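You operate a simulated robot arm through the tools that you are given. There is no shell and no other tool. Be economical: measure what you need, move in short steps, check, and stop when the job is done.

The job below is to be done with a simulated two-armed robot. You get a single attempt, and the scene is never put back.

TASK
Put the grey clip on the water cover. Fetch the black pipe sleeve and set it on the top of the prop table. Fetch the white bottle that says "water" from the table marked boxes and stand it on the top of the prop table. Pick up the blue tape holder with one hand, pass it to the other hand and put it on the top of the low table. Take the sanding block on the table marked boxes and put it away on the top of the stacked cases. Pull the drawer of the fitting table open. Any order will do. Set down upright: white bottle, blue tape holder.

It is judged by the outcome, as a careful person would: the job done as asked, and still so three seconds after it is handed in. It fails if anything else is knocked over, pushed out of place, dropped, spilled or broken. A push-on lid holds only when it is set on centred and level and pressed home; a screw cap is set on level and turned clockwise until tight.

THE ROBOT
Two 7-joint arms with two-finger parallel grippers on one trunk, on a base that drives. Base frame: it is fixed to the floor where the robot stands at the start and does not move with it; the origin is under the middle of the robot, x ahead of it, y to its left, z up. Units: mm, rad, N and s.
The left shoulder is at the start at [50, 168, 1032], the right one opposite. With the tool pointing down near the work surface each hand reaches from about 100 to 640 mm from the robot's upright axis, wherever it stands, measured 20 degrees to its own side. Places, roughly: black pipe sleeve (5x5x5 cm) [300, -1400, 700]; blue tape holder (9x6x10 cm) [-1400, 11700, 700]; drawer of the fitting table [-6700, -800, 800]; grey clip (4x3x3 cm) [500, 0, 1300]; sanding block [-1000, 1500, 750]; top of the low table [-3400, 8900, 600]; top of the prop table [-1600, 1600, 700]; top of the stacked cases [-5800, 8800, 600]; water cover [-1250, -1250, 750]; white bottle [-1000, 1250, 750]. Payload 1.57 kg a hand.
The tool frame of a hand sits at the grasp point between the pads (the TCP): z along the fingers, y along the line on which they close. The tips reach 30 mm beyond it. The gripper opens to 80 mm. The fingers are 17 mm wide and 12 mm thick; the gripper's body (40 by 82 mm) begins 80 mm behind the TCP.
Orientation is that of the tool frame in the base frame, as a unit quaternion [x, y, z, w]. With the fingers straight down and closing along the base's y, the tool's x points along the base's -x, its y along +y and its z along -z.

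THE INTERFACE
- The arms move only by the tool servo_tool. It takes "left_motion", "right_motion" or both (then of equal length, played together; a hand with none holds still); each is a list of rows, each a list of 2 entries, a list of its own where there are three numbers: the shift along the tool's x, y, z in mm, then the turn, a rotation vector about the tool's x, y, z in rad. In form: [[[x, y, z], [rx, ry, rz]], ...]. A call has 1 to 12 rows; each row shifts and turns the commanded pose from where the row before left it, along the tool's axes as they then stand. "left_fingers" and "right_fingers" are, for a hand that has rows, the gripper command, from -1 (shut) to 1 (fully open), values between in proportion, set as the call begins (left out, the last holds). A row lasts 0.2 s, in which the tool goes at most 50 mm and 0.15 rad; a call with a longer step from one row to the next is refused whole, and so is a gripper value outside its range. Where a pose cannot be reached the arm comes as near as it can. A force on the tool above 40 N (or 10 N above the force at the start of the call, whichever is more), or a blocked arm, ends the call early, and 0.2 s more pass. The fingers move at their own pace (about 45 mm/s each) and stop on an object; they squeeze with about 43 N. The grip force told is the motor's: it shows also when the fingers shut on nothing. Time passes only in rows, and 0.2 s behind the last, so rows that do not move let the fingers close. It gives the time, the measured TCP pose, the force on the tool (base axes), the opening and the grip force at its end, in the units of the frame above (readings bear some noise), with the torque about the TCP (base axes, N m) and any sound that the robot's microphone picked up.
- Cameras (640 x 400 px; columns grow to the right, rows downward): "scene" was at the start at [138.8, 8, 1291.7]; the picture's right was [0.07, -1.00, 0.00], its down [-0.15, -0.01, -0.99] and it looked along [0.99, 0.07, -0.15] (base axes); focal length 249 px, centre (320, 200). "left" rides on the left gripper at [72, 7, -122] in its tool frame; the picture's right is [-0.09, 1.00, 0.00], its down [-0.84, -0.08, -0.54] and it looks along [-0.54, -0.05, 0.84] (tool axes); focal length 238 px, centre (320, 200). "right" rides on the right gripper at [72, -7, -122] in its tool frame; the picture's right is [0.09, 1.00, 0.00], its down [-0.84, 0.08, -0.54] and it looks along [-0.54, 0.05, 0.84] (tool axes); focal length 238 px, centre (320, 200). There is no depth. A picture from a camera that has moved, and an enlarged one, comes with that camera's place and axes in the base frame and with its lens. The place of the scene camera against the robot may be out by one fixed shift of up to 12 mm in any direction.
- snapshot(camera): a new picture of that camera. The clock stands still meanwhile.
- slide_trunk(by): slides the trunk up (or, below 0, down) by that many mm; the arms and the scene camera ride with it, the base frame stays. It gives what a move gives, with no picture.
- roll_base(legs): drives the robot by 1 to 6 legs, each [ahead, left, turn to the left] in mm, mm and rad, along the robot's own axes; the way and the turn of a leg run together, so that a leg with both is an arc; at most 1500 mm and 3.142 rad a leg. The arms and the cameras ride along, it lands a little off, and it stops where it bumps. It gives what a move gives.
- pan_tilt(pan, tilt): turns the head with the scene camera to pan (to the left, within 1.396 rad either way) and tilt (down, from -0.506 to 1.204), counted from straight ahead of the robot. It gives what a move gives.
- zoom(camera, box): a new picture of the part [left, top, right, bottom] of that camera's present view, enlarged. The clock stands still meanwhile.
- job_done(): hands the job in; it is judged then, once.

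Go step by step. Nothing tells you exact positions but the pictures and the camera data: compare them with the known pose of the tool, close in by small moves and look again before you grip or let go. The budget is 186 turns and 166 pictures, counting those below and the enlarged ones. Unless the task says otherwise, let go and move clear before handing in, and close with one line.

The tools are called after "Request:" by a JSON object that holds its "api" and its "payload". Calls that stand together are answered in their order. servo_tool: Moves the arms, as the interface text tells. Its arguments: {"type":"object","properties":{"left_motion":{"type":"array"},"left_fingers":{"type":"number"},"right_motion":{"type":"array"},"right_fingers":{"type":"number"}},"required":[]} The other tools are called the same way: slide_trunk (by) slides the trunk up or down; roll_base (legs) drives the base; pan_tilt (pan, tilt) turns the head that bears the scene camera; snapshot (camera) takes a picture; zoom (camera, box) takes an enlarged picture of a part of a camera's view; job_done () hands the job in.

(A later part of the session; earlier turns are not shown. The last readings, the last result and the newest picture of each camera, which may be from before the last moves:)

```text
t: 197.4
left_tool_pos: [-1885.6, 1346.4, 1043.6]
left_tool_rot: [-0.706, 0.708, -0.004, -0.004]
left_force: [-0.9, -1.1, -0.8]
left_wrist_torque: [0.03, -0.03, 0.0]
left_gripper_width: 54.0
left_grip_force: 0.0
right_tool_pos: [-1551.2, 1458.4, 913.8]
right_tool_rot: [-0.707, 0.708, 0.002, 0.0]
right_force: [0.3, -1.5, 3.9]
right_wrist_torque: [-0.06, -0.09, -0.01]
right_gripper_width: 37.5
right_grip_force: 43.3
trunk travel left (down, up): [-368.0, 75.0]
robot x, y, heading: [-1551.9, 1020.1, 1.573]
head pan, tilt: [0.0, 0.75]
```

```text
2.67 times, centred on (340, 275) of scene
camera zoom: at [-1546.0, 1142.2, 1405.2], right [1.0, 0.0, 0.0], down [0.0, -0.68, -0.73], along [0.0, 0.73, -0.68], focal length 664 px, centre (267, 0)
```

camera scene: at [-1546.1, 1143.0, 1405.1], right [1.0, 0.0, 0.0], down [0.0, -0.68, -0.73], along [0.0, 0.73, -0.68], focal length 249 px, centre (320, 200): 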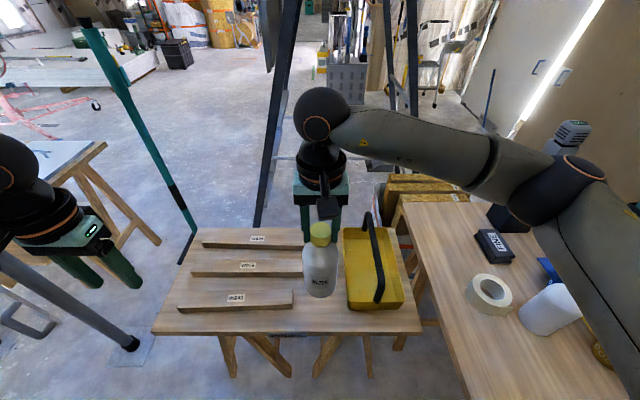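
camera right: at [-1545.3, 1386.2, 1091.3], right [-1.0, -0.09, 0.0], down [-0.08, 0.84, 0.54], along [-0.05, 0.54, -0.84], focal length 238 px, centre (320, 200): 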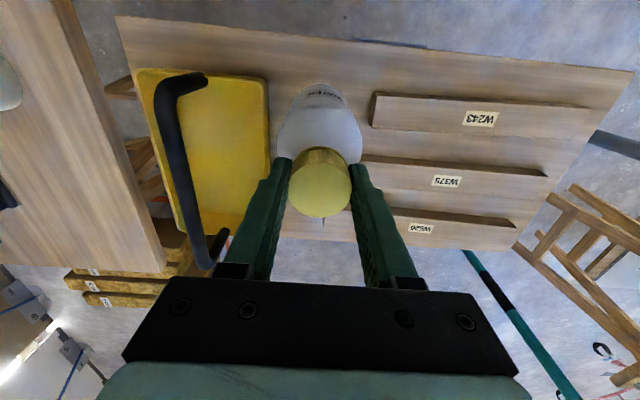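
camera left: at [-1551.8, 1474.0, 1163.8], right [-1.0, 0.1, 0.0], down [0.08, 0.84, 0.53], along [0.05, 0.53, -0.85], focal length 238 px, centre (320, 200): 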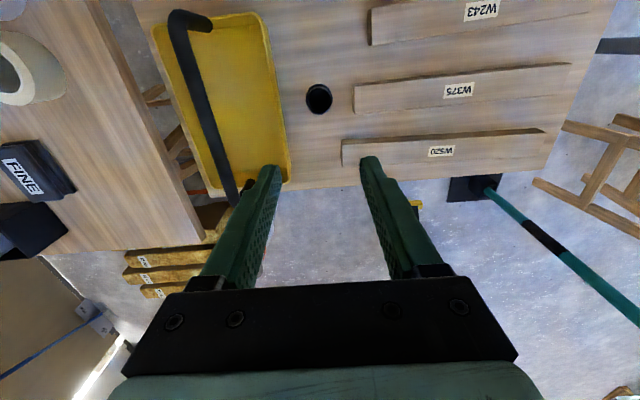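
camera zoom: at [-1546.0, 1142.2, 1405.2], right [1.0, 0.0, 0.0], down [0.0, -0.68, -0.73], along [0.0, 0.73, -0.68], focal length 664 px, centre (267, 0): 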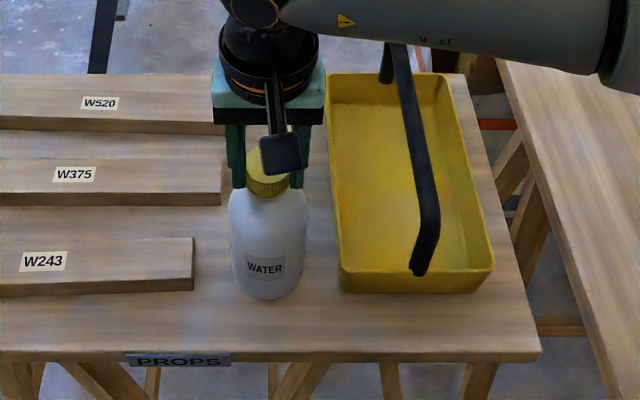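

The bottle's weight is now on the table. I open and rise, then check both items.

Request:
{"api": "servo_tool", "payload": {"right_motion": [[[0, 0, 0], [0, 0, 0]], [[0, 0, 0], [0, 0, 0]], [[0, 0, 0], [0, 0, 0]], [[0, 0, -15], [0, 0, 0]], [[0, 0, -30], [0, 0, 0]], [[0, 0, -40], [0, 0, 0]], [[0, 0, -40], [0, 0, 0]], [[20, -20, -40], [0, 0, 0]], [[30, -30, -20], [0, 0, 0]], [[30, -30, 0], [0, 0, 0]], [[30, -30, 0], [0, 0, 0]], [[0, 0, 0], [0, 0, 0]]], "right_fingers": 0.4}}

Request:
{"api": "snapshot", "payload": {"camera": "scene"}}

Request:
{"api": "zoom", "payload": {"camera": "right", "box": [200, 0, 640, 260]}}

```text
t: 200.0
left_tool_pos: [-1887.2, 1346.6, 1043.8]
left_tool_rot: [-0.704, 0.71, -0.003, -0.003]
left_force: [0.1, -0.4, 0.3]
left_wrist_torque: [0.0, 0.02, 0.01]
left_gripper_width: 53.9
left_grip_force: 0.0
right_tool_pos: [-1441.2, 1348.0, 1096.8]
right_tool_rot: [-0.706, 0.708, 0.001, 0.001]
right_force: [-0.7, 0.7, -0.2]
right_wrist_torque: [0.02, 0.01, 0.0]
right_gripper_width: 55.8
right_grip_force: 0.0
trunk travel left (down, up): [-368.0, 75.0]
robot x, y, heading: [-1558.3, 1013.6, 1.571]
head pan, tilt: [0.0, 0.75]
```

```text
83 pictures are left
camera scene: at [-1546.4, 1142.9, 1405.0], right [1.0, 0.0, 0.0], down [0.0, -0.68, -0.73], along [0.0, 0.73, -0.68], focal length 249 px, centre (320, 200)
```

scene: 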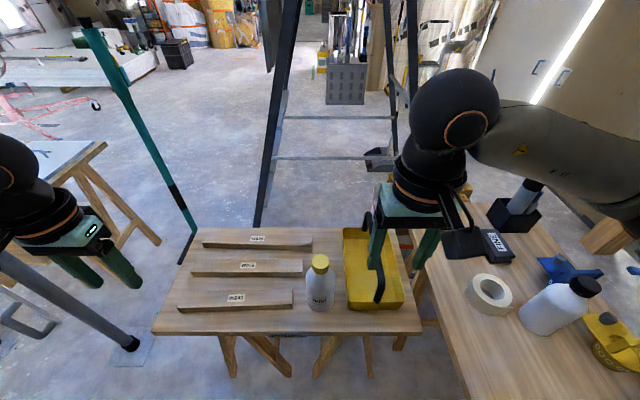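

```text
1.45 times, centred on (420, 130) of right
camera zoom: at [-1434.0, 1276.5, 1218.8], right [-1.0, -0.09, 0.0], down [-0.08, 0.84, 0.54], along [-0.05, 0.54, -0.84], focal length 347 px, centre (174, 302)
```

zoom: 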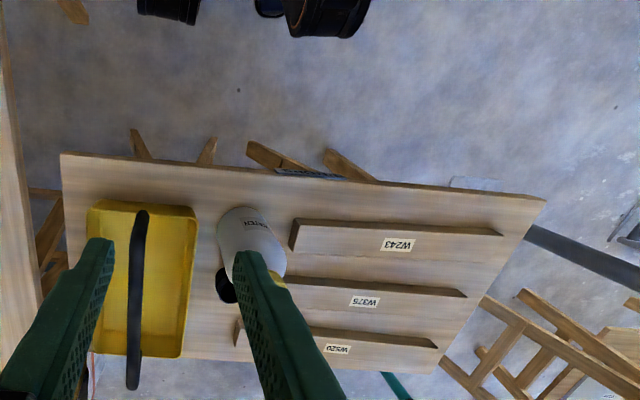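

Both stand on the prop table. The sanding block is at about [-991, 1640, 765] on the boxes table, reachable only from the east side, so I drive back round.

Request:
{"api": "roll_base", "payload": {"legs": [[0, 360, 0], [-1310, 0, 0], [0, -1500, 0]]}}

```text
t: 222.5
left_tool_pos: [-742.9, 86.0, 1043.6]
left_tool_rot: [0.707, -0.707, 0.003, 0.004]
left_force: [-0.2, -0.9, 0.9]
left_wrist_torque: [0.01, 0.03, -0.02]
left_gripper_width: 54.4
left_grip_force: 0.1
right_tool_pos: [-297.3, 92.6, 1097.4]
right_tool_rot: [0.71, -0.705, -0.002, 0.0]
right_force: [0.7, -0.3, -0.2]
right_wrist_torque: [0.03, 0.02, 0.0]
right_gripper_width: 55.8
right_grip_force: 0.1
trunk travel left (down, up): [-368.0, 75.0]
robot x, y, heading: [-404.8, -234.5, 1.577]
head pan, tilt: [0.0, 0.75]
```

Request:
{"api": "roll_base", "payload": {"legs": [[0, -260, 0], [1500, 0, 0], [210, 0, 0], [0, 0, 1.56], [200, 0, 0]]}}

Request:
{"api": "pan_tilt", "payload": {"pan": -0.25, "tilt": 0.7}}

Request:
{"api": "snapshot", "payload": {"camera": "scene"}}

Request:
{"api": "snapshot", "payload": {"camera": "right"}}

```text
t: 238.5
left_tool_pos: [-712.9, 1119.3, 1042.7]
left_tool_rot: [1.0, -0.006, 0.004, 0.001]
left_force: [0.0, 0.4, -0.6]
left_wrist_torque: [-0.02, -0.03, 0.0]
left_gripper_width: 54.1
left_grip_force: 0.0
right_tool_pos: [-711.2, 1562.1, 1096.3]
right_tool_rot: [1.0, -0.005, -0.001, 0.001]
right_force: [-0.3, -0.3, -0.6]
right_wrist_torque: [0.01, -0.02, 0.01]
right_gripper_width: 55.9
right_grip_force: 0.2
trunk travel left (down, up): [-368.0, 75.0]
robot x, y, heading: [-380.9, 1451.5, 3.135]
head pan, tilt: [0.0, 0.75]
```

```text
t: 239.2
left_tool_pos: [-713.0, 1117.8, 1043.7]
left_tool_rot: [1.0, -0.006, 0.004, 0.0]
left_force: [0.4, 0.7, 0.5]
left_wrist_torque: [0.01, -0.01, 0.03]
left_gripper_width: 54.2
left_grip_force: 0.2
right_tool_pos: [-710.4, 1561.4, 1097.9]
right_tool_rot: [1.0, -0.004, -0.001, 0.0]
right_force: [-0.4, 0.6, -0.6]
right_wrist_torque: [0.02, 0.0, -0.01]
right_gripper_width: 56.3
right_grip_force: 0.1
trunk travel left (down, up): [-368.0, 75.0]
robot x, y, heading: [-382.2, 1448.2, 3.136]
head pan, tilt: [-0.25, 0.7]
```

```text
81 pictures are left
camera scene: at [-498.2, 1471.6, 1409.3], right [0.25, 0.97, 0.0], down [0.62, -0.16, -0.76], along [-0.74, 0.19, -0.64], focal length 249 px, centre (320, 200)
```

scene: 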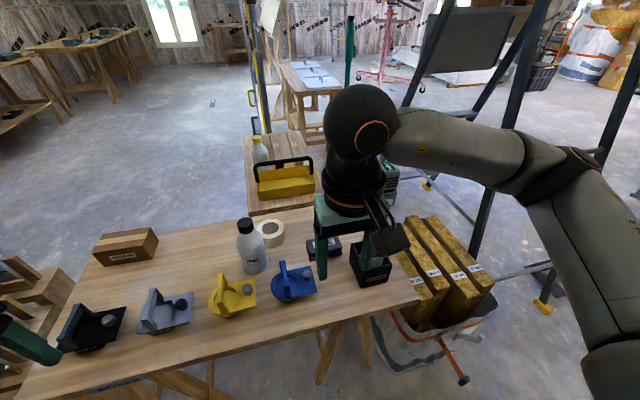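

```text
80 pictures are left
camera right: at [-638.3, 1568.7, 1218.8], right [0.08, -1.0, 0.0], down [-0.84, -0.07, 0.54], along [-0.54, -0.05, -0.84], focal length 238 px, centre (320, 200)
```

right: 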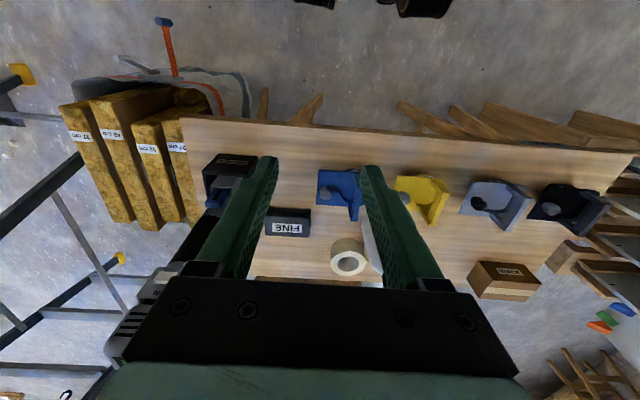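

The block's long side runs along y, so I must grip across x with the gripper turned 90° (camera toward -y, away from the driver). I zoom to measure it.

Request:
{"api": "zoom", "payload": {"camera": "right", "box": [230, 160, 390, 260]}}

Request:
{"api": "zoom", "payload": {"camera": "scene", "box": [220, 190, 420, 315]}}

```text
4.00 times, centred on (310, 210) of right
camera zoom: at [-638.3, 1568.7, 1218.8], right [0.08, -1.0, 0.0], down [-0.84, -0.07, 0.54], along [-0.54, -0.05, -0.84], focal length 953 px, centre (360, 160)
```

zoom: 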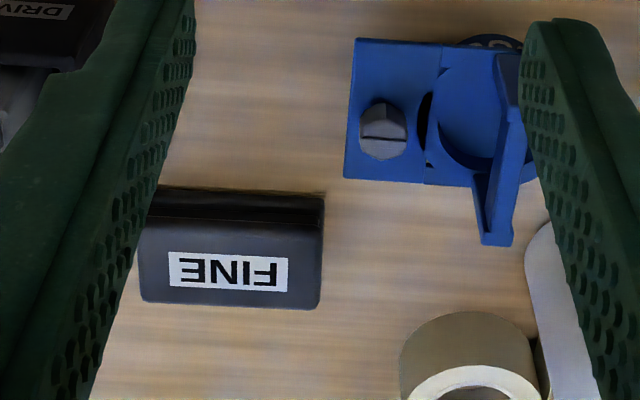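

```text
3.20 times, centred on (320, 252) of scene
camera zoom: at [-498.2, 1471.6, 1409.3], right [0.25, 0.97, 0.0], down [0.62, -0.16, -0.76], along [-0.74, 0.19, -0.64], focal length 796 px, centre (320, 32)
```

zoom: 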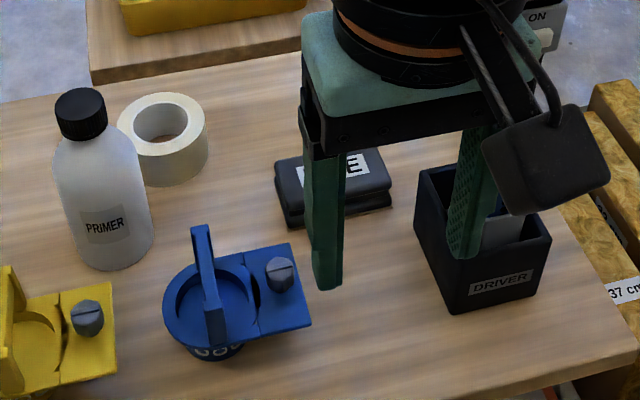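

The block is ~109 × 66 mm, centred at about [-1008, 1614], top near z 770. I rotate the right gripper, move the base 60 mm ahead, and go over it.

Request:
{"api": "servo_tool", "payload": {"right_motion": [[[0, 0, 0], [0, 0, 0.145]], [[0, 0, 0], [0, 0, 0.145]], [[0, 0, 0], [0, 0, 0.145]], [[0, 0, 0], [0, 0, 0.145]], [[0, 0, 0], [0, 0, 0.145]], [[0, 0, 0], [0, 0, 0.145]], [[0, 0, 0], [0, 0, 0.145]], [[0, 0, 0], [0, 0, 0.145]], [[0, 0, 0], [0, 0, 0.145]], [[0, 0, 0], [0, 0, 0.145]], [[0, 0, 0], [0, 0, 0.12]], [[0, 0, 0], [0, 0, 0]]], "right_fingers": 1}}

Request:
{"api": "roll_base", "payload": {"legs": [[60, 0, 0]]}}

Request:
{"api": "servo_tool", "payload": {"right_motion": [[[-10, 40, 0], [0, 0, 0]], [[-10, 40, 0], [0, 0, 0]], [[-10, 40, 0], [0, 0, 0]], [[-10, 40, 0], [0, 0, 0]], [[-10, 40, 0], [0, 0, 0]], [[0, 38, 20], [0, 0, 0]], [[0, 0, 40], [0, 0, 0]], [[0, 0, 40], [0, 0, 0]], [[0, 0, 40], [0, 0, 0]], [[0, 0, 0], [0, 0, 0]]]}}

Request:
{"api": "snapshot", "payload": {"camera": "right"}}

Request:
{"api": "snapshot", "payload": {"camera": "scene"}}

```text
t: 241.8
left_tool_pos: [-713.0, 1116.8, 1043.6]
left_tool_rot: [1.0, -0.007, 0.005, 0.0]
left_force: [1.1, -0.6, -0.5]
left_wrist_torque: [-0.01, 0.01, 0.01]
left_gripper_width: 54.1
left_grip_force: 0.1
right_tool_pos: [-711.8, 1562.0, 1098.4]
right_tool_rot: [-0.703, 0.711, -0.001, -0.001]
right_force: [-0.3, -0.7, -0.7]
right_wrist_torque: [0.02, 0.01, -0.02]
right_gripper_width: 80.2
right_grip_force: 0.0
trunk travel left (down, up): [-368.0, 75.0]
robot x, y, heading: [-383.6, 1447.0, 3.138]
head pan, tilt: [-0.25, 0.7]
```

```text
t: 242.8
left_tool_pos: [-772.6, 1118.6, 1043.6]
left_tool_rot: [1.0, -0.007, 0.005, 0.0]
left_force: [-0.3, 0.2, -0.6]
left_wrist_torque: [-0.01, 0.01, -0.02]
left_gripper_width: 53.9
left_grip_force: 0.0
right_tool_pos: [-771.4, 1562.1, 1097.8]
right_tool_rot: [-0.704, 0.71, -0.001, 0.0]
right_force: [0.1, 0.5, -0.1]
right_wrist_torque: [-0.04, -0.07, -0.03]
right_gripper_width: 80.1
right_grip_force: 0.0
trunk travel left (down, up): [-368.0, 75.0]
robot x, y, heading: [-444.8, 1447.6, 3.132]
head pan, tilt: [-0.25, 0.7]
```

```text
t: 245.0
left_tool_pos: [-772.0, 1117.9, 1043.6]
left_tool_rot: [1.0, -0.007, 0.004, 0.0]
left_force: [0.0, -0.6, 0.6]
left_wrist_torque: [-0.03, -0.04, -0.03]
left_gripper_width: 53.9
left_grip_force: 0.0
right_tool_pos: [-1006.2, 1613.1, 956.3]
right_tool_rot: [-0.704, 0.711, 0.0, -0.002]
right_force: [0.7, 0.6, -0.1]
right_wrist_torque: [-0.03, -0.01, 0.04]
right_gripper_width: 79.7
right_grip_force: 0.1
trunk travel left (down, up): [-368.0, 75.0]
robot x, y, heading: [-442.0, 1448.0, 3.135]
head pan, tilt: [-0.25, 0.7]
```

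```text
77 pictures are left
camera right: at [-999.4, 1542.1, 1078.7], right [-1.0, -0.08, 0.0], down [-0.07, 0.84, 0.54], along [-0.05, 0.54, -0.84], focal length 238 px, centre (320, 200)
```

right: 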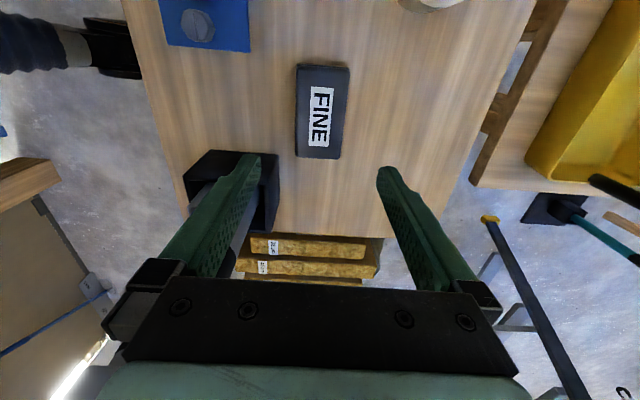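

```text
76 pictures are left
camera scene: at [-557.6, 1472.1, 1409.3], right [0.25, 0.97, 0.0], down [0.62, -0.16, -0.77], along [-0.74, 0.19, -0.64], focal length 249 px, centre (320, 200)
```

scene: 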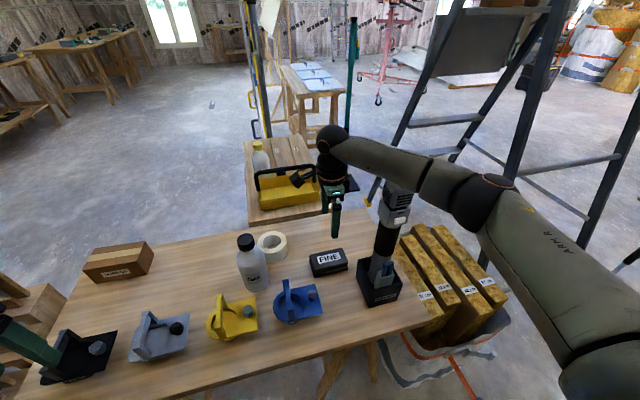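

The right forearm would come down on the tall driver (top ≈ z 1130), so I'll use the left arm instead. I retract the right hand up and back first.

Request:
{"api": "servo_tool", "payload": {"right_motion": [[[0, 0, -45], [0, 0, 0]], [[0, 0, -45], [0, 0, 0]], [[0, 0, -45], [0, 0, 0]], [[10, -40, -10], [0, 0, 0]], [[10, -40, 0], [0, 0, 0]], [[10, -40, 0], [0, 0, 0]], [[10, -40, 0], [0, 0, 0]], [[10, -40, 0], [0, 0, 0]], [[0, -40, 0], [0, 0, 0]], [[0, -40, -20], [0, 0, 0]], [[0, -40, -25], [0, 0, 0]], [[0, -20, -40], [0, 0, 0]]]}}

Request:
{"api": "servo_tool", "payload": {"left_motion": [[[0, 0, 0], [0, 0, -0.145]], [[0, 0, 0], [0, 0, -0.145]], [[0, 0, 0], [0, 0, -0.145]], [[0, 0, 0], [0, 0, -0.145]], [[0, 0, 0], [0, 0, -0.145]], [[0, 0, 0], [0, 0, -0.145]], [[0, 0, 0], [0, 0, -0.145]], [[0, 0, 0], [0, 0, -0.145]], [[0, 0, 0], [0, 0, -0.145]], [[0, 0, 0], [0, 0, -0.145]], [[0, 0, 0], [0, 0, -0.12]], [[0, 0, 0], [0, 0, 0]]], "left_fingers": 1}}

```text
t: 247.6
left_tool_pos: [-771.4, 1118.9, 1043.2]
left_tool_rot: [1.0, -0.007, 0.004, 0.0]
left_force: [0.6, 0.3, 0.2]
left_wrist_torque: [0.0, -0.03, 0.01]
left_gripper_width: 54.1
left_grip_force: 0.2
right_tool_pos: [-668.2, 1564.6, 1187.0]
right_tool_rot: [-0.704, 0.71, 0.001, -0.001]
right_force: [-0.8, 0.3, -0.1]
right_wrist_torque: [0.02, -0.03, -0.01]
right_gripper_width: 80.0
right_grip_force: 0.0
trunk travel left (down, up): [-368.0, 75.0]
robot x, y, heading: [-440.8, 1449.5, 3.135]
head pan, tilt: [-0.25, 0.7]
```

```text
t: 250.2
left_tool_pos: [-771.8, 1118.5, 1044.2]
left_tool_rot: [0.712, 0.702, 0.003, 0.003]
left_force: [0.8, 0.1, -0.4]
left_wrist_torque: [0.0, 0.0, -0.01]
left_gripper_width: 79.9
left_grip_force: 0.0
right_tool_pos: [-669.3, 1563.7, 1189.1]
right_tool_rot: [-0.705, 0.71, 0.0, -0.002]
right_force: [-1.1, 0.1, 0.1]
right_wrist_torque: [0.01, 0.0, -0.04]
right_gripper_width: 79.9
right_grip_force: 0.1
trunk travel left (down, up): [-368.0, 75.0]
robot x, y, heading: [-441.2, 1451.1, 3.135]
head pan, tilt: [-0.25, 0.7]
```

I shift the base right 230 mm and take the left hand over the block, going around the driver on its far side.

Request:
{"api": "roll_base", "payload": {"legs": [[0, -230, 0]]}}

Request:
{"api": "servo_tool", "payload": {"left_motion": [[[0, -40, 0], [0, 0, 0]], [[0, -40, 0], [0, 0, 0]], [[0, -40, 0], [0, 0, 0]], [[0, -40, 0], [0, 0, 0]], [[0, -40, 0], [0, 0, 0]], [[0, -35, 0], [0, 0, 0]], [[45, 0, 0], [0, 0, 0]], [[45, 0, 0], [0, 0, 0]], [[45, 0, 0], [0, 0, 0]], [[45, 0, 0], [0, 0, 0]], [[45, 0, 0], [0, 0, 0]], [[30, 0, 0], [0, 0, 0]]]}}

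Request:
{"api": "snapshot", "payload": {"camera": "left"}}

Request:
{"api": "snapshot", "payload": {"camera": "scene"}}

```text
t: 252.8
left_tool_pos: [-772.1, 1351.9, 1043.6]
left_tool_rot: [0.714, 0.7, 0.003, 0.005]
left_force: [-0.4, 0.0, -0.7]
left_wrist_torque: [-0.01, 0.0, -0.01]
left_gripper_width: 79.9
left_grip_force: 0.0
right_tool_pos: [-667.5, 1796.1, 1187.9]
right_tool_rot: [-0.702, 0.712, 0.0, -0.001]
right_force: [-0.1, -0.9, -0.1]
right_wrist_torque: [-0.01, -0.01, 0.03]
right_gripper_width: 80.1
right_grip_force: 0.1
trunk travel left (down, up): [-368.0, 75.0]
robot x, y, heading: [-441.5, 1679.8, 3.126]
head pan, tilt: [-0.25, 0.7]
```

```text
t: 255.4
left_tool_pos: [-1001.4, 1610.8, 1041.0]
left_tool_rot: [0.713, 0.701, 0.002, 0.004]
left_force: [0.4, -0.7, 0.0]
left_wrist_torque: [-0.02, 0.04, 0.01]
left_gripper_width: 80.1
left_grip_force: 0.0
right_tool_pos: [-668.5, 1796.2, 1187.1]
right_tool_rot: [-0.702, 0.712, 0.0, -0.002]
right_force: [0.1, 0.1, 0.3]
right_wrist_torque: [-0.03, 0.02, 0.01]
right_gripper_width: 79.9
right_grip_force: 0.1
trunk travel left (down, up): [-368.0, 75.0]
robot x, y, heading: [-439.1, 1679.1, 3.128]
head pan, tilt: [-0.25, 0.7]
```

```text
75 pictures are left
camera left: at [-992.9, 1682.4, 1163.8], right [0.99, -0.11, 0.01], down [-0.1, -0.83, 0.54], along [-0.05, -0.54, -0.84], focal length 238 px, centre (320, 200)
```

left: 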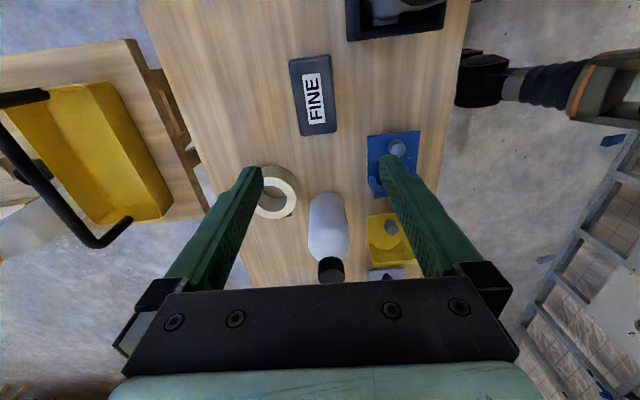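

```text
74 pictures are left
camera scene: at [-555.2, 1704.7, 1409.3], right [0.26, 0.97, 0.0], down [0.62, -0.17, -0.76], along [-0.74, 0.2, -0.64], focal length 249 px, centre (320, 200)
```

scene: 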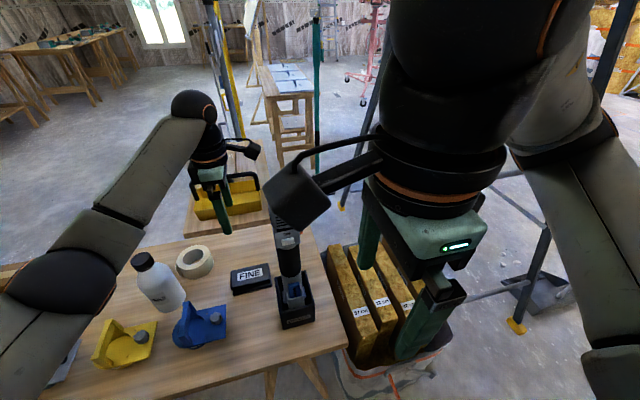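

The left hand is over the block with clear sides. I descend to z≈850 and re-check.

Request:
{"api": "servo_tool", "payload": {"left_motion": [[[3, -4, 40], [0, 0, 0]], [[0, 0, 40], [0, 0, 0]], [[0, 0, 40], [0, 0, 0]], [[0, 0, 40], [0, 0, 0]], [[0, 0, 30], [0, 0, 0]], [[0, 0, 0], [0, 0, 0]]]}}

Request:
{"api": "snapshot", "payload": {"camera": "left"}}

Request:
{"api": "snapshot", "payload": {"camera": "scene"}}

```text
t: 256.9
left_tool_pos: [-1001.8, 1612.8, 850.0]
left_tool_rot: [0.714, 0.7, 0.003, 0.003]
left_force: [-0.6, -0.1, 0.2]
left_wrist_torque: [-0.02, 0.0, 0.01]
left_gripper_width: 80.1
left_grip_force: 0.2
right_tool_pos: [-667.2, 1797.3, 1188.1]
right_tool_rot: [-0.702, 0.712, 0.0, -0.001]
right_force: [0.1, -0.7, -0.1]
right_wrist_torque: [-0.04, 0.02, -0.01]
right_gripper_width: 80.1
right_grip_force: 0.0
trunk travel left (down, up): [-368.0, 75.0]
robot x, y, heading: [-441.3, 1680.5, 3.131]
head pan, tilt: [-0.25, 0.7]
```

```text
73 pictures are left
camera left: at [-993.4, 1685.1, 972.7], right [0.99, -0.11, 0.01], down [-0.1, -0.83, 0.54], along [-0.05, -0.54, -0.84], focal length 238 px, centre (320, 200)
```

left: 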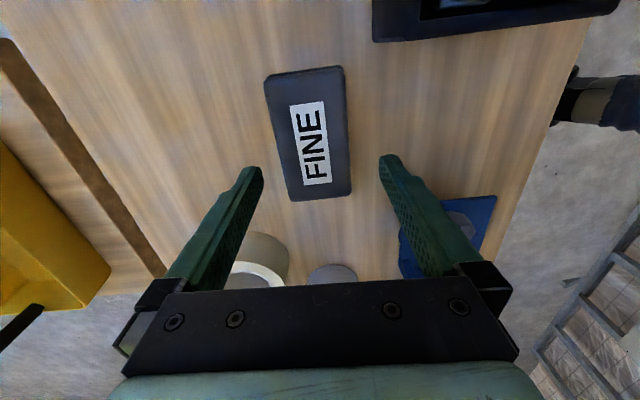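

```text
72 pictures are left
camera scene: at [-555.2, 1704.2, 1409.3], right [0.26, 0.97, 0.0], down [0.62, -0.17, -0.77], along [-0.74, 0.2, -0.64], focal length 249 px, centre (320, 200)
```

scene: 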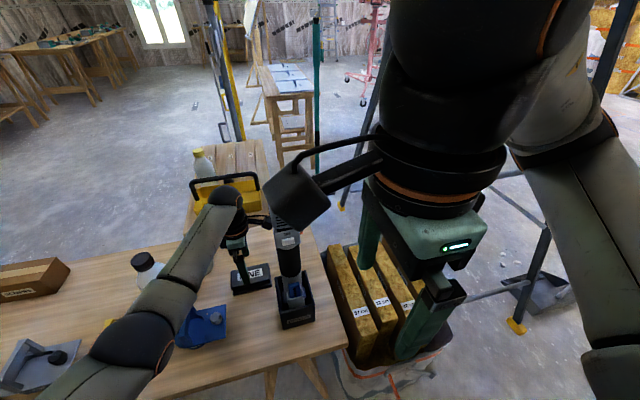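

Centred within a few mm. I correct and descend to z≈781, then grip.

Request:
{"api": "servo_tool", "payload": {"left_motion": [[[6, -4, 25], [0, 0, 0]], [[0, 0, 25], [0, 0, 0]], [[0, 0, 12], [0, 0, 0]], [[0, 0, 7], [0, 0, 0]], [[0, 0, 0], [0, 0, 0]]]}}

Request:
{"api": "zoom", "payload": {"camera": "left", "box": [220, 60, 420, 205]}}

```text
t: 258.1
left_tool_pos: [-1007.2, 1620.3, 782.9]
left_tool_rot: [0.714, 0.7, 0.002, 0.003]
left_force: [-0.6, 0.5, 0.4]
left_wrist_torque: [-0.01, -0.03, 0.01]
left_gripper_width: 80.3
left_grip_force: 0.1
right_tool_pos: [-667.4, 1796.0, 1187.4]
right_tool_rot: [-0.702, 0.712, 0.001, -0.001]
right_force: [-1.1, -0.1, -0.9]
right_wrist_torque: [0.0, -0.01, -0.01]
right_gripper_width: 79.7
right_grip_force: 0.1
trunk travel left (down, up): [-368.0, 75.0]
robot x, y, heading: [-437.2, 1680.7, 3.126]
head pan, tilt: [-0.25, 0.7]
```

```text
2.76 times, centred on (320, 132) of left
camera zoom: at [-998.0, 1691.1, 906.6], right [0.99, -0.11, 0.01], down [-0.1, -0.83, 0.54], along [-0.05, -0.54, -0.84], focal length 658 px, centre (320, 386)
```

zoom: 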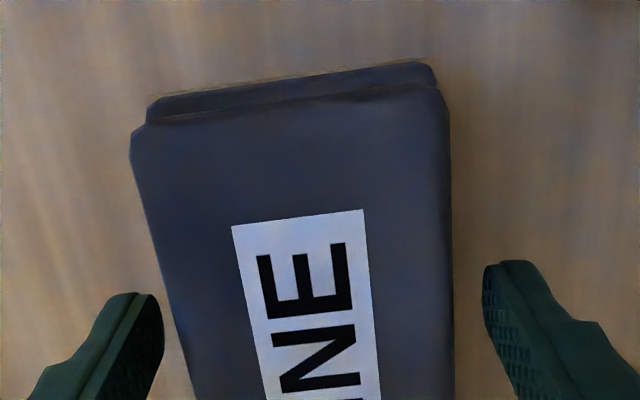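

Request:
{"api": "servo_tool", "payload": {"left_motion": [[[0, -3, 1], [0, 0, 0]], [[0, 0, 0], [0, 0, 0]], [[0, 0, 0], [0, 0, 0]], [[0, 0, 0], [0, 0, 0]], [[0, 0, 0], [0, 0, 0]]], "left_fingers": -1}}

Request:
{"api": "servo_tool", "payload": {"left_motion": [[[0, 0, -20], [0, 0, 0]], [[0, 0, -30], [0, 0, 0]], [[0, 0, -40], [0, 0, 0]], [[0, 0, -40], [0, 0, 0]], [[0, 0, -40], [0, 0, 0]], [[0, 0, -40], [0, 0, 0]], [[0, 0, -40], [0, 0, 0]], [[0, 0, 0], [0, 0, 0]]]}}

Request:
{"api": "snapshot", "payload": {"camera": "left"}}

```text
t: 259.2
left_tool_pos: [-1006.2, 1618.9, 784.3]
left_tool_rot: [0.714, 0.7, 0.004, 0.003]
left_force: [-0.9, -0.6, 2.9]
left_wrist_torque: [-0.09, -0.11, 0.04]
left_gripper_width: 62.3
left_grip_force: 42.2
left hand out of reach, approached as far as the arm can: row 1
right_tool_pos: [-666.8, 1795.5, 1189.2]
right_tool_rot: [-0.702, 0.712, 0.0, -0.002]
right_force: [0.1, 0.0, -0.9]
right_wrist_torque: [0.02, 0.0, 0.0]
right_gripper_width: 80.1
right_grip_force: 0.1
trunk travel left (down, up): [-368.0, 75.0]
robot x, y, heading: [-439.2, 1681.5, 3.129]
head pan, tilt: [-0.25, 0.7]
```

```text
t: 261.1
left_tool_pos: [-1040.7, 1629.1, 1023.9]
left_tool_rot: [0.714, 0.7, 0.003, 0.004]
left_force: [0.3, -0.2, -2.3]
left_wrist_torque: [0.03, -0.02, -0.01]
left_gripper_width: 62.0
left_grip_force: 43.0
left hand out of reach, approached as far as the arm can: row 1, 2, 3, 4, 5
right_tool_pos: [-667.8, 1796.2, 1189.0]
right_tool_rot: [-0.703, 0.712, -0.001, -0.001]
right_force: [0.5, -0.9, -0.5]
right_wrist_torque: [-0.04, 0.02, -0.02]
right_gripper_width: 79.9
right_grip_force: 0.0
trunk travel left (down, up): [-368.0, 75.0]
robot x, y, heading: [-438.2, 1684.8, 3.132]
head pan, tilt: [-0.25, 0.7]
```

```text
70 pictures are left
camera left: at [-1032.7, 1700.7, 1147.5], right [0.99, -0.11, 0.01], down [-0.1, -0.83, 0.54], along [-0.05, -0.54, -0.84], focal length 238 px, centre (320, 200)
```

left: 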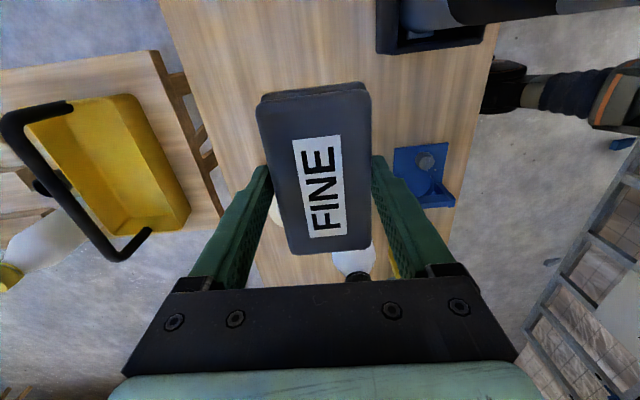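

The block is held. I move it away from the driver (toward -y), raise, then retract and back off.

Request:
{"api": "servo_tool", "payload": {"left_motion": [[[-30, 0, -20], [0, 0, 0]], [[-40, 0, -20], [0, 0, 0]], [[-40, 0, -20], [0, 0, 0]], [[-40, 0, 0], [0, 0, 0]], [[-40, 10, 0], [0, 0, 0]], [[-20, 40, 0], [0, 0, 0]], [[0, 45, 0], [0, 0, 0]], [[0, 45, 0], [0, 0, 0]], [[0, 45, 0], [0, 0, 0]], [[0, 45, 0], [0, 0, 0]], [[0, 45, 0], [0, 0, 0]], [[0, 30, 0], [0, 0, 0]]]}}

Request:
{"api": "roll_base", "payload": {"legs": [[-250, 0, 0]]}}

Request:
{"api": "pan_tilt", "payload": {"pan": -1.1, "tilt": 0.2}}

Request:
{"api": "snapshot", "payload": {"camera": "scene"}}

```text
t: 263.6
left_tool_pos: [-1052.2, 1406.4, 1129.6]
left_tool_rot: [0.714, 0.7, 0.004, 0.004]
left_force: [0.0, -0.2, -1.3]
left_wrist_torque: [-0.01, 0.01, -0.03]
left_gripper_width: 62.0
left_grip_force: 43.3
left hand out of reach, approached as far as the arm can: row 1, 2, 3, 5, 6, 7, 8, 9, 10, 11, 12
right_tool_pos: [-667.9, 1796.2, 1187.8]
right_tool_rot: [-0.702, 0.712, 0.001, -0.001]
right_force: [0.6, 0.2, -0.5]
right_wrist_torque: [-0.02, -0.03, 0.01]
right_gripper_width: 80.2
right_grip_force: 0.2
trunk travel left (down, up): [-368.0, 75.0]
robot x, y, heading: [-439.8, 1680.1, 3.129]
head pan, tilt: [-0.25, 0.7]
```

```text
t: 265.5
left_tool_pos: [-805.3, 1404.8, 1129.2]
left_tool_rot: [0.714, 0.7, 0.003, 0.004]
left_force: [-0.1, 1.2, -1.1]
left_wrist_torque: [0.01, 0.04, 0.03]
left_gripper_width: 59.4
left_grip_force: 43.2
right_tool_pos: [-420.1, 1792.6, 1189.0]
right_tool_rot: [-0.701, 0.713, 0.0, -0.002]
right_force: [0.2, -0.2, -0.3]
right_wrist_torque: [0.01, 0.03, 0.02]
right_gripper_width: 79.9
right_grip_force: 0.0
trunk travel left (down, up): [-368.0, 75.0]
robot x, y, heading: [-192.2, 1680.7, 3.127]
head pan, tilt: [-0.25, 0.7]
```

```text
t: 266.6
left_tool_pos: [-804.9, 1404.1, 1129.1]
left_tool_rot: [0.715, 0.699, 0.003, 0.004]
left_force: [0.6, 0.9, -2.0]
left_wrist_torque: [-0.01, -0.01, 0.02]
left_gripper_width: 59.2
left_grip_force: 43.0
right_tool_pos: [-419.1, 1793.9, 1187.8]
right_tool_rot: [-0.701, 0.713, 0.0, -0.001]
right_force: [-0.6, 0.2, -0.6]
right_wrist_torque: [0.02, 0.02, 0.0]
right_gripper_width: 80.0
right_grip_force: 0.0
trunk travel left (down, up): [-368.0, 75.0]
robot x, y, heading: [-193.0, 1677.4, 3.132]
head pan, tilt: [-1.1, 0.201]
```

```text
69 pictures are left
camera scene: at [-268.2, 1762.5, 1454.7], right [0.9, 0.44, 0.0], down [0.09, -0.18, -0.98], along [-0.43, 0.88, -0.2], focal length 249 px, centre (320, 200)
```

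scene: 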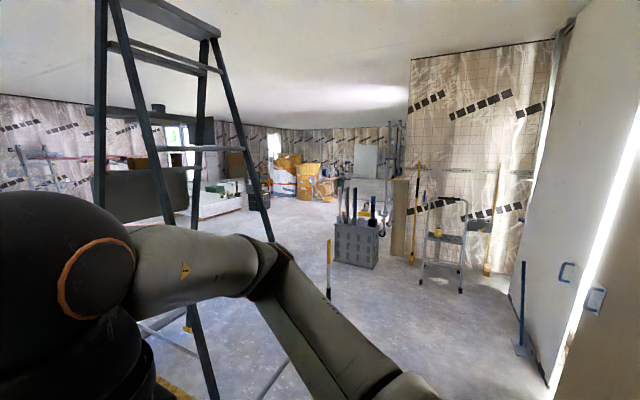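

I rotate the left hand back to normal, turn to face north and drive up the open lane, then look.

Request:
{"api": "servo_tool", "payload": {"left_motion": [[[0, 0, 0], [0, 0, 0.145]], [[0, 0, 0], [0, 0, 0.145]], [[0, 0, 0], [0, 0, 0.145]], [[0, 0, 0], [0, 0, 0.145]], [[0, 0, 0], [0, 0, 0.145]], [[0, 0, 0], [0, 0, 0.145]], [[0, 0, 0], [0, 0, 0.145]], [[0, 0, 0], [0, 0, 0.145]], [[0, 0, 0], [0, 0, 0.145]], [[0, 0, 0], [0, 0, 0.145]], [[0, 0, 0], [0, 0, 0.12]], [[0, 0, 0], [0, 0, 0]]], "right_motion": [[[0, 0, 0], [0, 0, -0.145]], [[0, 0, 0], [0, 0, -0.145]], [[0, 0, 0], [0, 0, -0.145]], [[0, 0, 0], [0, 0, -0.145]], [[0, 0, 0], [0, 0, -0.145]], [[0, 0, 0], [0, 0, -0.145]], [[0, 0, 0], [0, 0, -0.145]], [[0, 0, 0], [0, 0, -0.145]], [[0, 0, 0], [0, 0, -0.145]], [[0, 0, 0], [0, 0, -0.145]], [[0, 0, 0], [0, 0, -0.12]], [[0, 0, 0], [0, 0, 0]]]}}

Request:
{"api": "roll_base", "payload": {"legs": [[0, 0, -1.54], [1500, 0, 0], [1400, 0, 0]]}}

Request:
{"api": "pan_tilt", "payload": {"pan": 0.5, "tilt": 0.2}}

Request:
{"api": "snapshot", "payload": {"camera": "scene"}}

```text
t: 269.2
left_tool_pos: [-807.1, 1405.2, 1129.4]
left_tool_rot: [1.0, -0.011, 0.004, 0.0]
left_force: [1.0, 0.8, -1.4]
left_wrist_torque: [-0.01, -0.01, 0.01]
left_gripper_width: 59.4
left_grip_force: 43.3
right_tool_pos: [-421.0, 1793.0, 1188.1]
right_tool_rot: [1.0, -0.007, -0.001, 0.0]
right_force: [-0.6, 0.2, -0.2]
right_wrist_torque: [0.04, 0.0, -0.04]
right_gripper_width: 80.0
right_grip_force: 0.0
trunk travel left (down, up): [-368.0, 75.0]
robot x, y, heading: [-193.3, 1676.7, 3.13]
head pan, tilt: [-1.1, 0.201]
```

```text
t: 271.1
left_tool_pos: [-866.0, 1650.7, 1128.3]
left_tool_rot: [0.981, -0.192, 0.012, 0.021]
left_force: [-0.6, -1.7, -0.6]
left_wrist_torque: [0.03, 0.05, 0.08]
left_gripper_width: 59.2
left_grip_force: 43.5
right_tool_pos: [-357.1, 1872.7, 1188.2]
right_tool_rot: [0.978, -0.21, 0.0, 0.001]
right_force: [-0.1, 1.0, 0.8]
right_wrist_torque: [0.0, 0.01, 0.04]
right_gripper_width: 80.1
right_grip_force: 0.0
trunk travel left (down, up): [-368.0, 75.0]
robot x, y, heading: [-194.9, 1676.5, 2.723]
head pan, tilt: [-1.1, 0.201]
stopped in leg 1: the force on the tool passed its limit at 68 N (the readings are from after the stop); the commanded pose is now the measured one
```

```text
t: 272.8
left_tool_pos: [-864.9, 1649.9, 1128.5]
left_tool_rot: [0.981, -0.193, 0.013, 0.021]
left_force: [0.1, -4.4, -2.5]
left_wrist_torque: [-0.13, -0.01, 0.2]
left_gripper_width: 59.3
left_grip_force: 42.7
right_tool_pos: [-357.4, 1873.1, 1188.2]
right_tool_rot: [0.978, -0.209, -0.001, 0.0]
right_force: [0.4, -0.2, 0.0]
right_wrist_torque: [0.0, 0.01, 0.0]
right_gripper_width: 79.9
right_grip_force: 0.1
trunk travel left (down, up): [-368.0, 75.0]
robot x, y, heading: [-190.8, 1679.3, 2.72]
head pan, tilt: [0.499, 0.201]
```

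```text
68 pictures are left
camera scene: at [-316.6, 1686.5, 1454.7], right [-0.08, 1.0, 0.0], down [0.2, 0.02, -0.98], along [-0.98, -0.08, -0.2], focal length 249 px, centre (320, 200)
```

scene: 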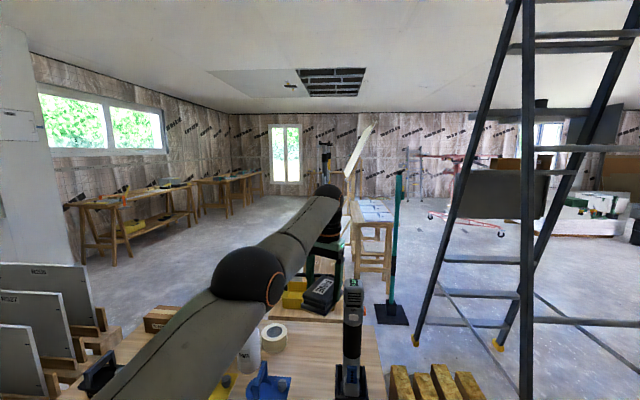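

The outstretched left hand bumped the driver during the turn; it still stands. I turn back at once and check.

Request:
{"api": "roll_base", "payload": {"legs": [[0, 0, 0.3]]}}

Request:
{"api": "pan_tilt", "payload": {"pan": 0.0, "tilt": 0.5}}

Request:
{"api": "snapshot", "payload": {"camera": "scene"}}

Request:
{"api": "zoom", "payload": {"camera": "left", "box": [160, 40, 480, 240]}}

```text
t: 274.2
left_tool_pos: [-826.7, 1453.3, 1128.4]
left_tool_rot: [0.999, -0.044, 0.016, 0.02]
left_force: [-0.7, -0.3, -1.1]
left_wrist_torque: [-0.01, 0.02, 0.0]
left_gripper_width: 59.1
left_grip_force: 43.0
right_tool_pos: [-408.1, 1815.8, 1188.8]
right_tool_rot: [0.998, -0.06, 0.0, 0.001]
right_force: [0.9, 0.1, 0.2]
right_wrist_torque: [0.0, 0.02, -0.02]
right_gripper_width: 79.6
right_grip_force: 0.2
trunk travel left (down, up): [-368.0, 75.0]
robot x, y, heading: [-195.4, 1679.4, 3.017]
head pan, tilt: [0.499, 0.201]
```

```text
t: 275.1
left_tool_pos: [-828.6, 1453.2, 1128.0]
left_tool_rot: [0.999, -0.044, 0.016, 0.02]
left_force: [-0.2, 0.0, -2.4]
left_wrist_torque: [0.03, 0.0, -0.01]
left_gripper_width: 58.8
left_grip_force: 42.9
right_tool_pos: [-408.8, 1815.4, 1189.0]
right_tool_rot: [0.998, -0.06, 0.0, 0.001]
right_force: [0.0, -0.8, 0.3]
right_wrist_torque: [0.0, 0.01, -0.01]
right_gripper_width: 79.9
right_grip_force: 0.0
trunk travel left (down, up): [-368.0, 75.0]
robot x, y, heading: [-196.4, 1680.3, 3.028]
head pan, tilt: [0.0, 0.499]
```

```text
67 pictures are left
camera scene: at [-317.1, 1693.7, 1427.1], right [0.12, 0.99, 0.0], down [0.48, -0.06, -0.88], along [-0.87, 0.1, -0.48], focal length 249 px, centre (320, 200)
```

scene: 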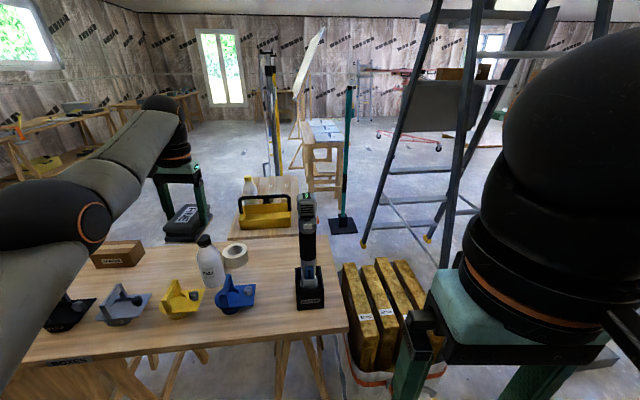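

```text
2.00 times, centred on (320, 140) of left
camera zoom: at [-758.5, 1444.8, 1254.5], right [-0.18, -0.98, 0.03], down [-0.84, 0.17, 0.51], along [-0.51, 0.06, -0.86], focal length 477 px, centre (320, 320)
```

zoom: 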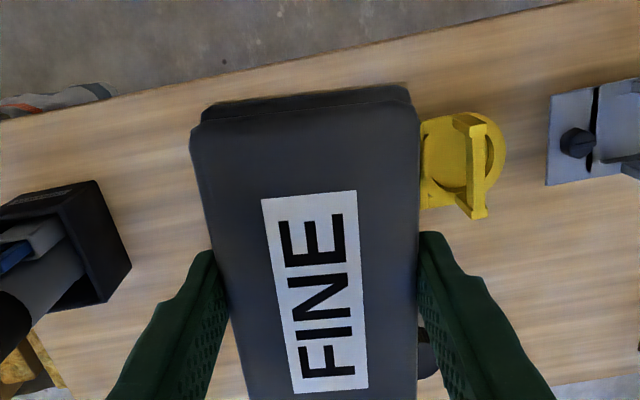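

The driver stands where it was and the block is still gripped. Now I properly retract the left hand before turning.

Request:
{"api": "servo_tool", "payload": {"left_motion": [[[40, 0, 0], [0, 0, 0]], [[40, 0, 0], [0, 0, 0]], [[40, 0, 0], [0, 0, 0]], [[40, 0, 0], [0, 0, 0]], [[40, 0, 0], [0, 0, 0]], [[40, 0, 0], [0, 0, 0]], [[40, 0, 0], [0, 0, 0]], [[20, 0, 0], [0, 0, 0]], [[0, 0, 0], [0, 0, 0]]]}}

```text
t: 277.1
left_tool_pos: [-803.2, 1429.9, 1203.1]
left_tool_rot: [0.999, -0.045, 0.016, 0.02]
left_force: [0.0, -0.7, -1.8]
left_wrist_torque: [-0.01, 0.01, -0.01]
left_gripper_width: 59.5
left_grip_force: 43.3
left hand out of reach, approached as far as the arm can: row 1, 2, 3, 4, 5, 6, 7, 8
right_tool_pos: [-408.5, 1815.3, 1188.1]
right_tool_rot: [0.998, -0.06, -0.001, 0.0]
right_force: [-0.3, -0.8, -0.3]
right_wrist_torque: [-0.02, 0.02, 0.01]
right_gripper_width: 80.1
right_grip_force: 0.2
trunk travel left (down, up): [-368.0, 75.0]
robot x, y, heading: [-192.7, 1679.0, 3.022]
head pan, tilt: [0.0, 0.499]
```

Request:
{"api": "servo_tool", "payload": {"left_motion": [[[10, 0, 40], [0, 0, 0]], [[10, 0, 40], [0, 0, 0]], [[20, 0, 20], [0, 0, 0]], [[30, 20, 0], [0, 0, 0]], [[30, 20, 0], [0, 0, 0]], [[0, 0, 0], [0, 0, 0]]]}}

Request:
{"api": "snapshot", "payload": {"camera": "scene"}}

```text
t: 278.5
left_tool_pos: [-819.9, 1372.5, 1136.7]
left_tool_rot: [0.999, -0.044, 0.015, 0.019]
left_force: [-0.3, -0.3, -1.8]
left_wrist_torque: [0.03, 0.03, 0.04]
left_gripper_width: 59.0
left_grip_force: 42.8
left hand out of reach, approached as far as the arm can: row 1, 2, 3, 4, 5
right_tool_pos: [-408.0, 1816.6, 1188.0]
right_tool_rot: [0.998, -0.061, 0.001, 0.002]
right_force: [0.4, -0.3, -0.4]
right_wrist_torque: [0.01, 0.02, -0.03]
right_gripper_width: 80.1
right_grip_force: 0.1
trunk travel left (down, up): [-368.0, 75.0]
robot x, y, heading: [-194.2, 1679.6, 3.027]
head pan, tilt: [0.0, 0.499]
```

```text
65 pictures are left
camera scene: at [-317.2, 1693.9, 1427.0], right [0.12, 0.99, 0.0], down [0.48, -0.06, -0.88], along [-0.87, 0.1, -0.48], focal length 249 px, centre (320, 200)
```

scene: 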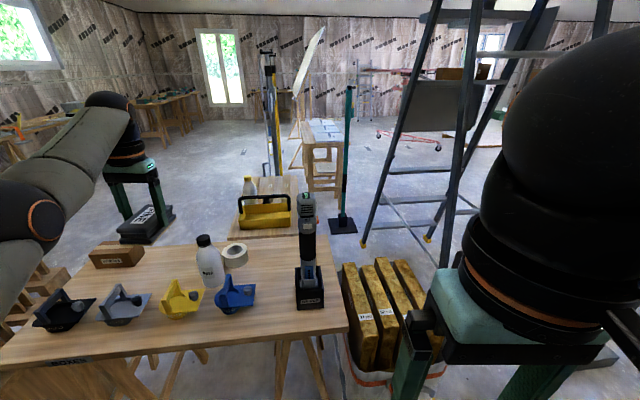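

The left arm seems caught at a joint limit. I try turning the wrist a little while drawing back.

Request:
{"api": "servo_tool", "payload": {"left_motion": [[[0, 0, 0], [0, 0, -0.14]], [[0, 0, 0], [0, 0, -0.14]], [[0, 0, 0], [0, 0, -0.14]], [[0, 0, 0], [0, 0, -0.14]], [[0, 0, 0], [0, 0, -0.14]], [[20, -30, 0], [0, 0, 0]], [[20, -30, 0], [0, 0, 0]], [[20, -30, 0], [0, 0, 0]], [[0, 0, 0], [0, 0, 0]]]}}

```text
t: 280.5
left_tool_pos: [-825.4, 1477.6, 1135.3]
left_tool_rot: [0.953, 0.301, 0.007, 0.023]
left_force: [0.7, 0.0, -0.8]
left_wrist_torque: [0.01, 0.0, 0.01]
left_gripper_width: 59.2
left_grip_force: 42.8
left hand out of reach, approached as far as the arm can: row 6
right_tool_pos: [-408.0, 1816.0, 1188.4]
right_tool_rot: [0.998, -0.059, 0.0, 0.0]
right_force: [0.1, -0.3, 0.6]
right_wrist_torque: [-0.01, 0.04, -0.04]
right_gripper_width: 80.0
right_grip_force: 0.0
trunk travel left (down, up): [-368.0, 75.0]
robot x, y, heading: [-194.3, 1680.9, 3.025]
head pan, tilt: [0.0, 0.499]
```

Request:
{"api": "servo_tool", "payload": {"left_motion": [[[25, 17, 0], [0, 0, 0]], [[25, 17, 0], [0, 0, 0]], [[25, 17, 0], [0, 0, 0]], [[25, 17, 0], [0, 0, 0]], [[25, 17, 0], [0, 0, 0]], [[25, 17, 0], [0, 0, 0]], [[0, 0, 0], [0, 0, 0]]]}}

```text
t: 282.1
left_tool_pos: [-825.3, 1478.2, 1135.2]
left_tool_rot: [0.954, 0.3, 0.008, 0.023]
left_force: [0.1, -0.2, -2.4]
left_wrist_torque: [-0.05, 0.0, 0.0]
left_gripper_width: 59.2
left_grip_force: 43.6
left hand out of reach, approached as far as the arm can: row 1, 2, 3, 4, 5, 6
right_tool_pos: [-407.8, 1816.2, 1188.9]
right_tool_rot: [0.998, -0.06, 0.001, 0.001]
right_force: [-0.1, -0.1, 0.2]
right_wrist_torque: [0.0, -0.02, -0.01]
right_gripper_width: 80.2
right_grip_force: 0.1
trunk travel left (down, up): [-368.0, 75.0]
robot x, y, heading: [-192.0, 1677.2, 3.018]
head pan, tilt: [0.0, 0.499]
```

Request:
{"api": "servo_tool", "payload": {"left_motion": [[[0, 0, 40], [0, 0, 0]], [[0, 0, 40], [0, 0, 0]], [[0, 0, 40], [0, 0, 0]], [[0, 0, 40], [0, 0, 0]], [[0, 0, 0], [0, 0, 0]]]}}

Request:
{"api": "servo_tool", "payload": {"left_motion": [[[-25, -17, 0], [0, 0, 0]], [[-25, -17, 0], [0, 0, 0]], [[0, 0, 0], [0, 0, 0]]]}}

```text
t: 283.3
left_tool_pos: [-822.0, 1471.7, 975.6]
left_tool_rot: [0.953, 0.301, 0.007, 0.023]
left_force: [0.9, -0.5, -1.5]
left_wrist_torque: [0.03, -0.02, 0.04]
left_gripper_width: 59.4
left_grip_force: 42.5
right_tool_pos: [-407.9, 1816.2, 1188.8]
right_tool_rot: [0.998, -0.06, 0.0, 0.0]
right_force: [-0.9, 0.2, 0.0]
right_wrist_torque: [-0.01, 0.0, -0.01]
right_gripper_width: 80.0
right_grip_force: 0.0
trunk travel left (down, up): [-368.0, 75.0]
robot x, y, heading: [-197.2, 1677.7, 3.02]
head pan, tilt: [0.0, 0.499]
```

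```text
t: 284.1
left_tool_pos: [-843.5, 1470.9, 974.9]
left_tool_rot: [0.954, 0.3, 0.008, 0.023]
left_force: [0.1, 1.2, -2.0]
left_wrist_torque: [-0.04, -0.02, -0.03]
left_gripper_width: 59.3
left_grip_force: 42.7
left hand out of reach, approached as far as the arm can: row 1, 2
right_tool_pos: [-408.2, 1816.4, 1189.0]
right_tool_rot: [0.998, -0.06, 0.0, 0.001]
right_force: [-0.6, 0.0, 0.6]
right_wrist_torque: [0.02, 0.01, 0.01]
right_gripper_width: 80.1
right_grip_force: 0.1
trunk travel left (down, up): [-368.0, 75.0]
robot x, y, heading: [-193.2, 1679.4, 3.02]
head pan, tilt: [0.0, 0.499]
```

Request:
{"api": "servo_tool", "payload": {"left_motion": [[[25, 17, 0], [0, 0, 0]], [[25, 17, 0], [0, 0, 0]], [[25, 17, 0], [0, 0, 0]], [[25, 17, 0], [0, 0, 0]], [[25, 17, 0], [0, 0, 0]], [[25, 17, 0], [0, 0, 0]], [[0, 0, 0], [0, 0, 0]]]}}

```text
t: 285.7
left_tool_pos: [-714.6, 1446.0, 952.8]
left_tool_rot: [0.953, 0.301, 0.007, 0.023]
left_force: [0.6, 0.7, -2.1]
left_wrist_torque: [0.03, 0.01, 0.0]
left_gripper_width: 59.4
left_grip_force: 43.6
left hand out of reach, approached as far as the arm can: row 4, 5, 6
right_tool_pos: [-408.5, 1816.2, 1187.8]
right_tool_rot: [0.998, -0.06, 0.0, 0.002]
right_force: [0.1, 0.7, -0.7]
right_wrist_torque: [-0.02, 0.0, 0.02]
right_gripper_width: 80.4
right_grip_force: 0.1
trunk travel left (down, up): [-368.0, 75.0]
robot x, y, heading: [-193.0, 1679.7, 3.02]
head pan, tilt: [0.0, 0.499]
```

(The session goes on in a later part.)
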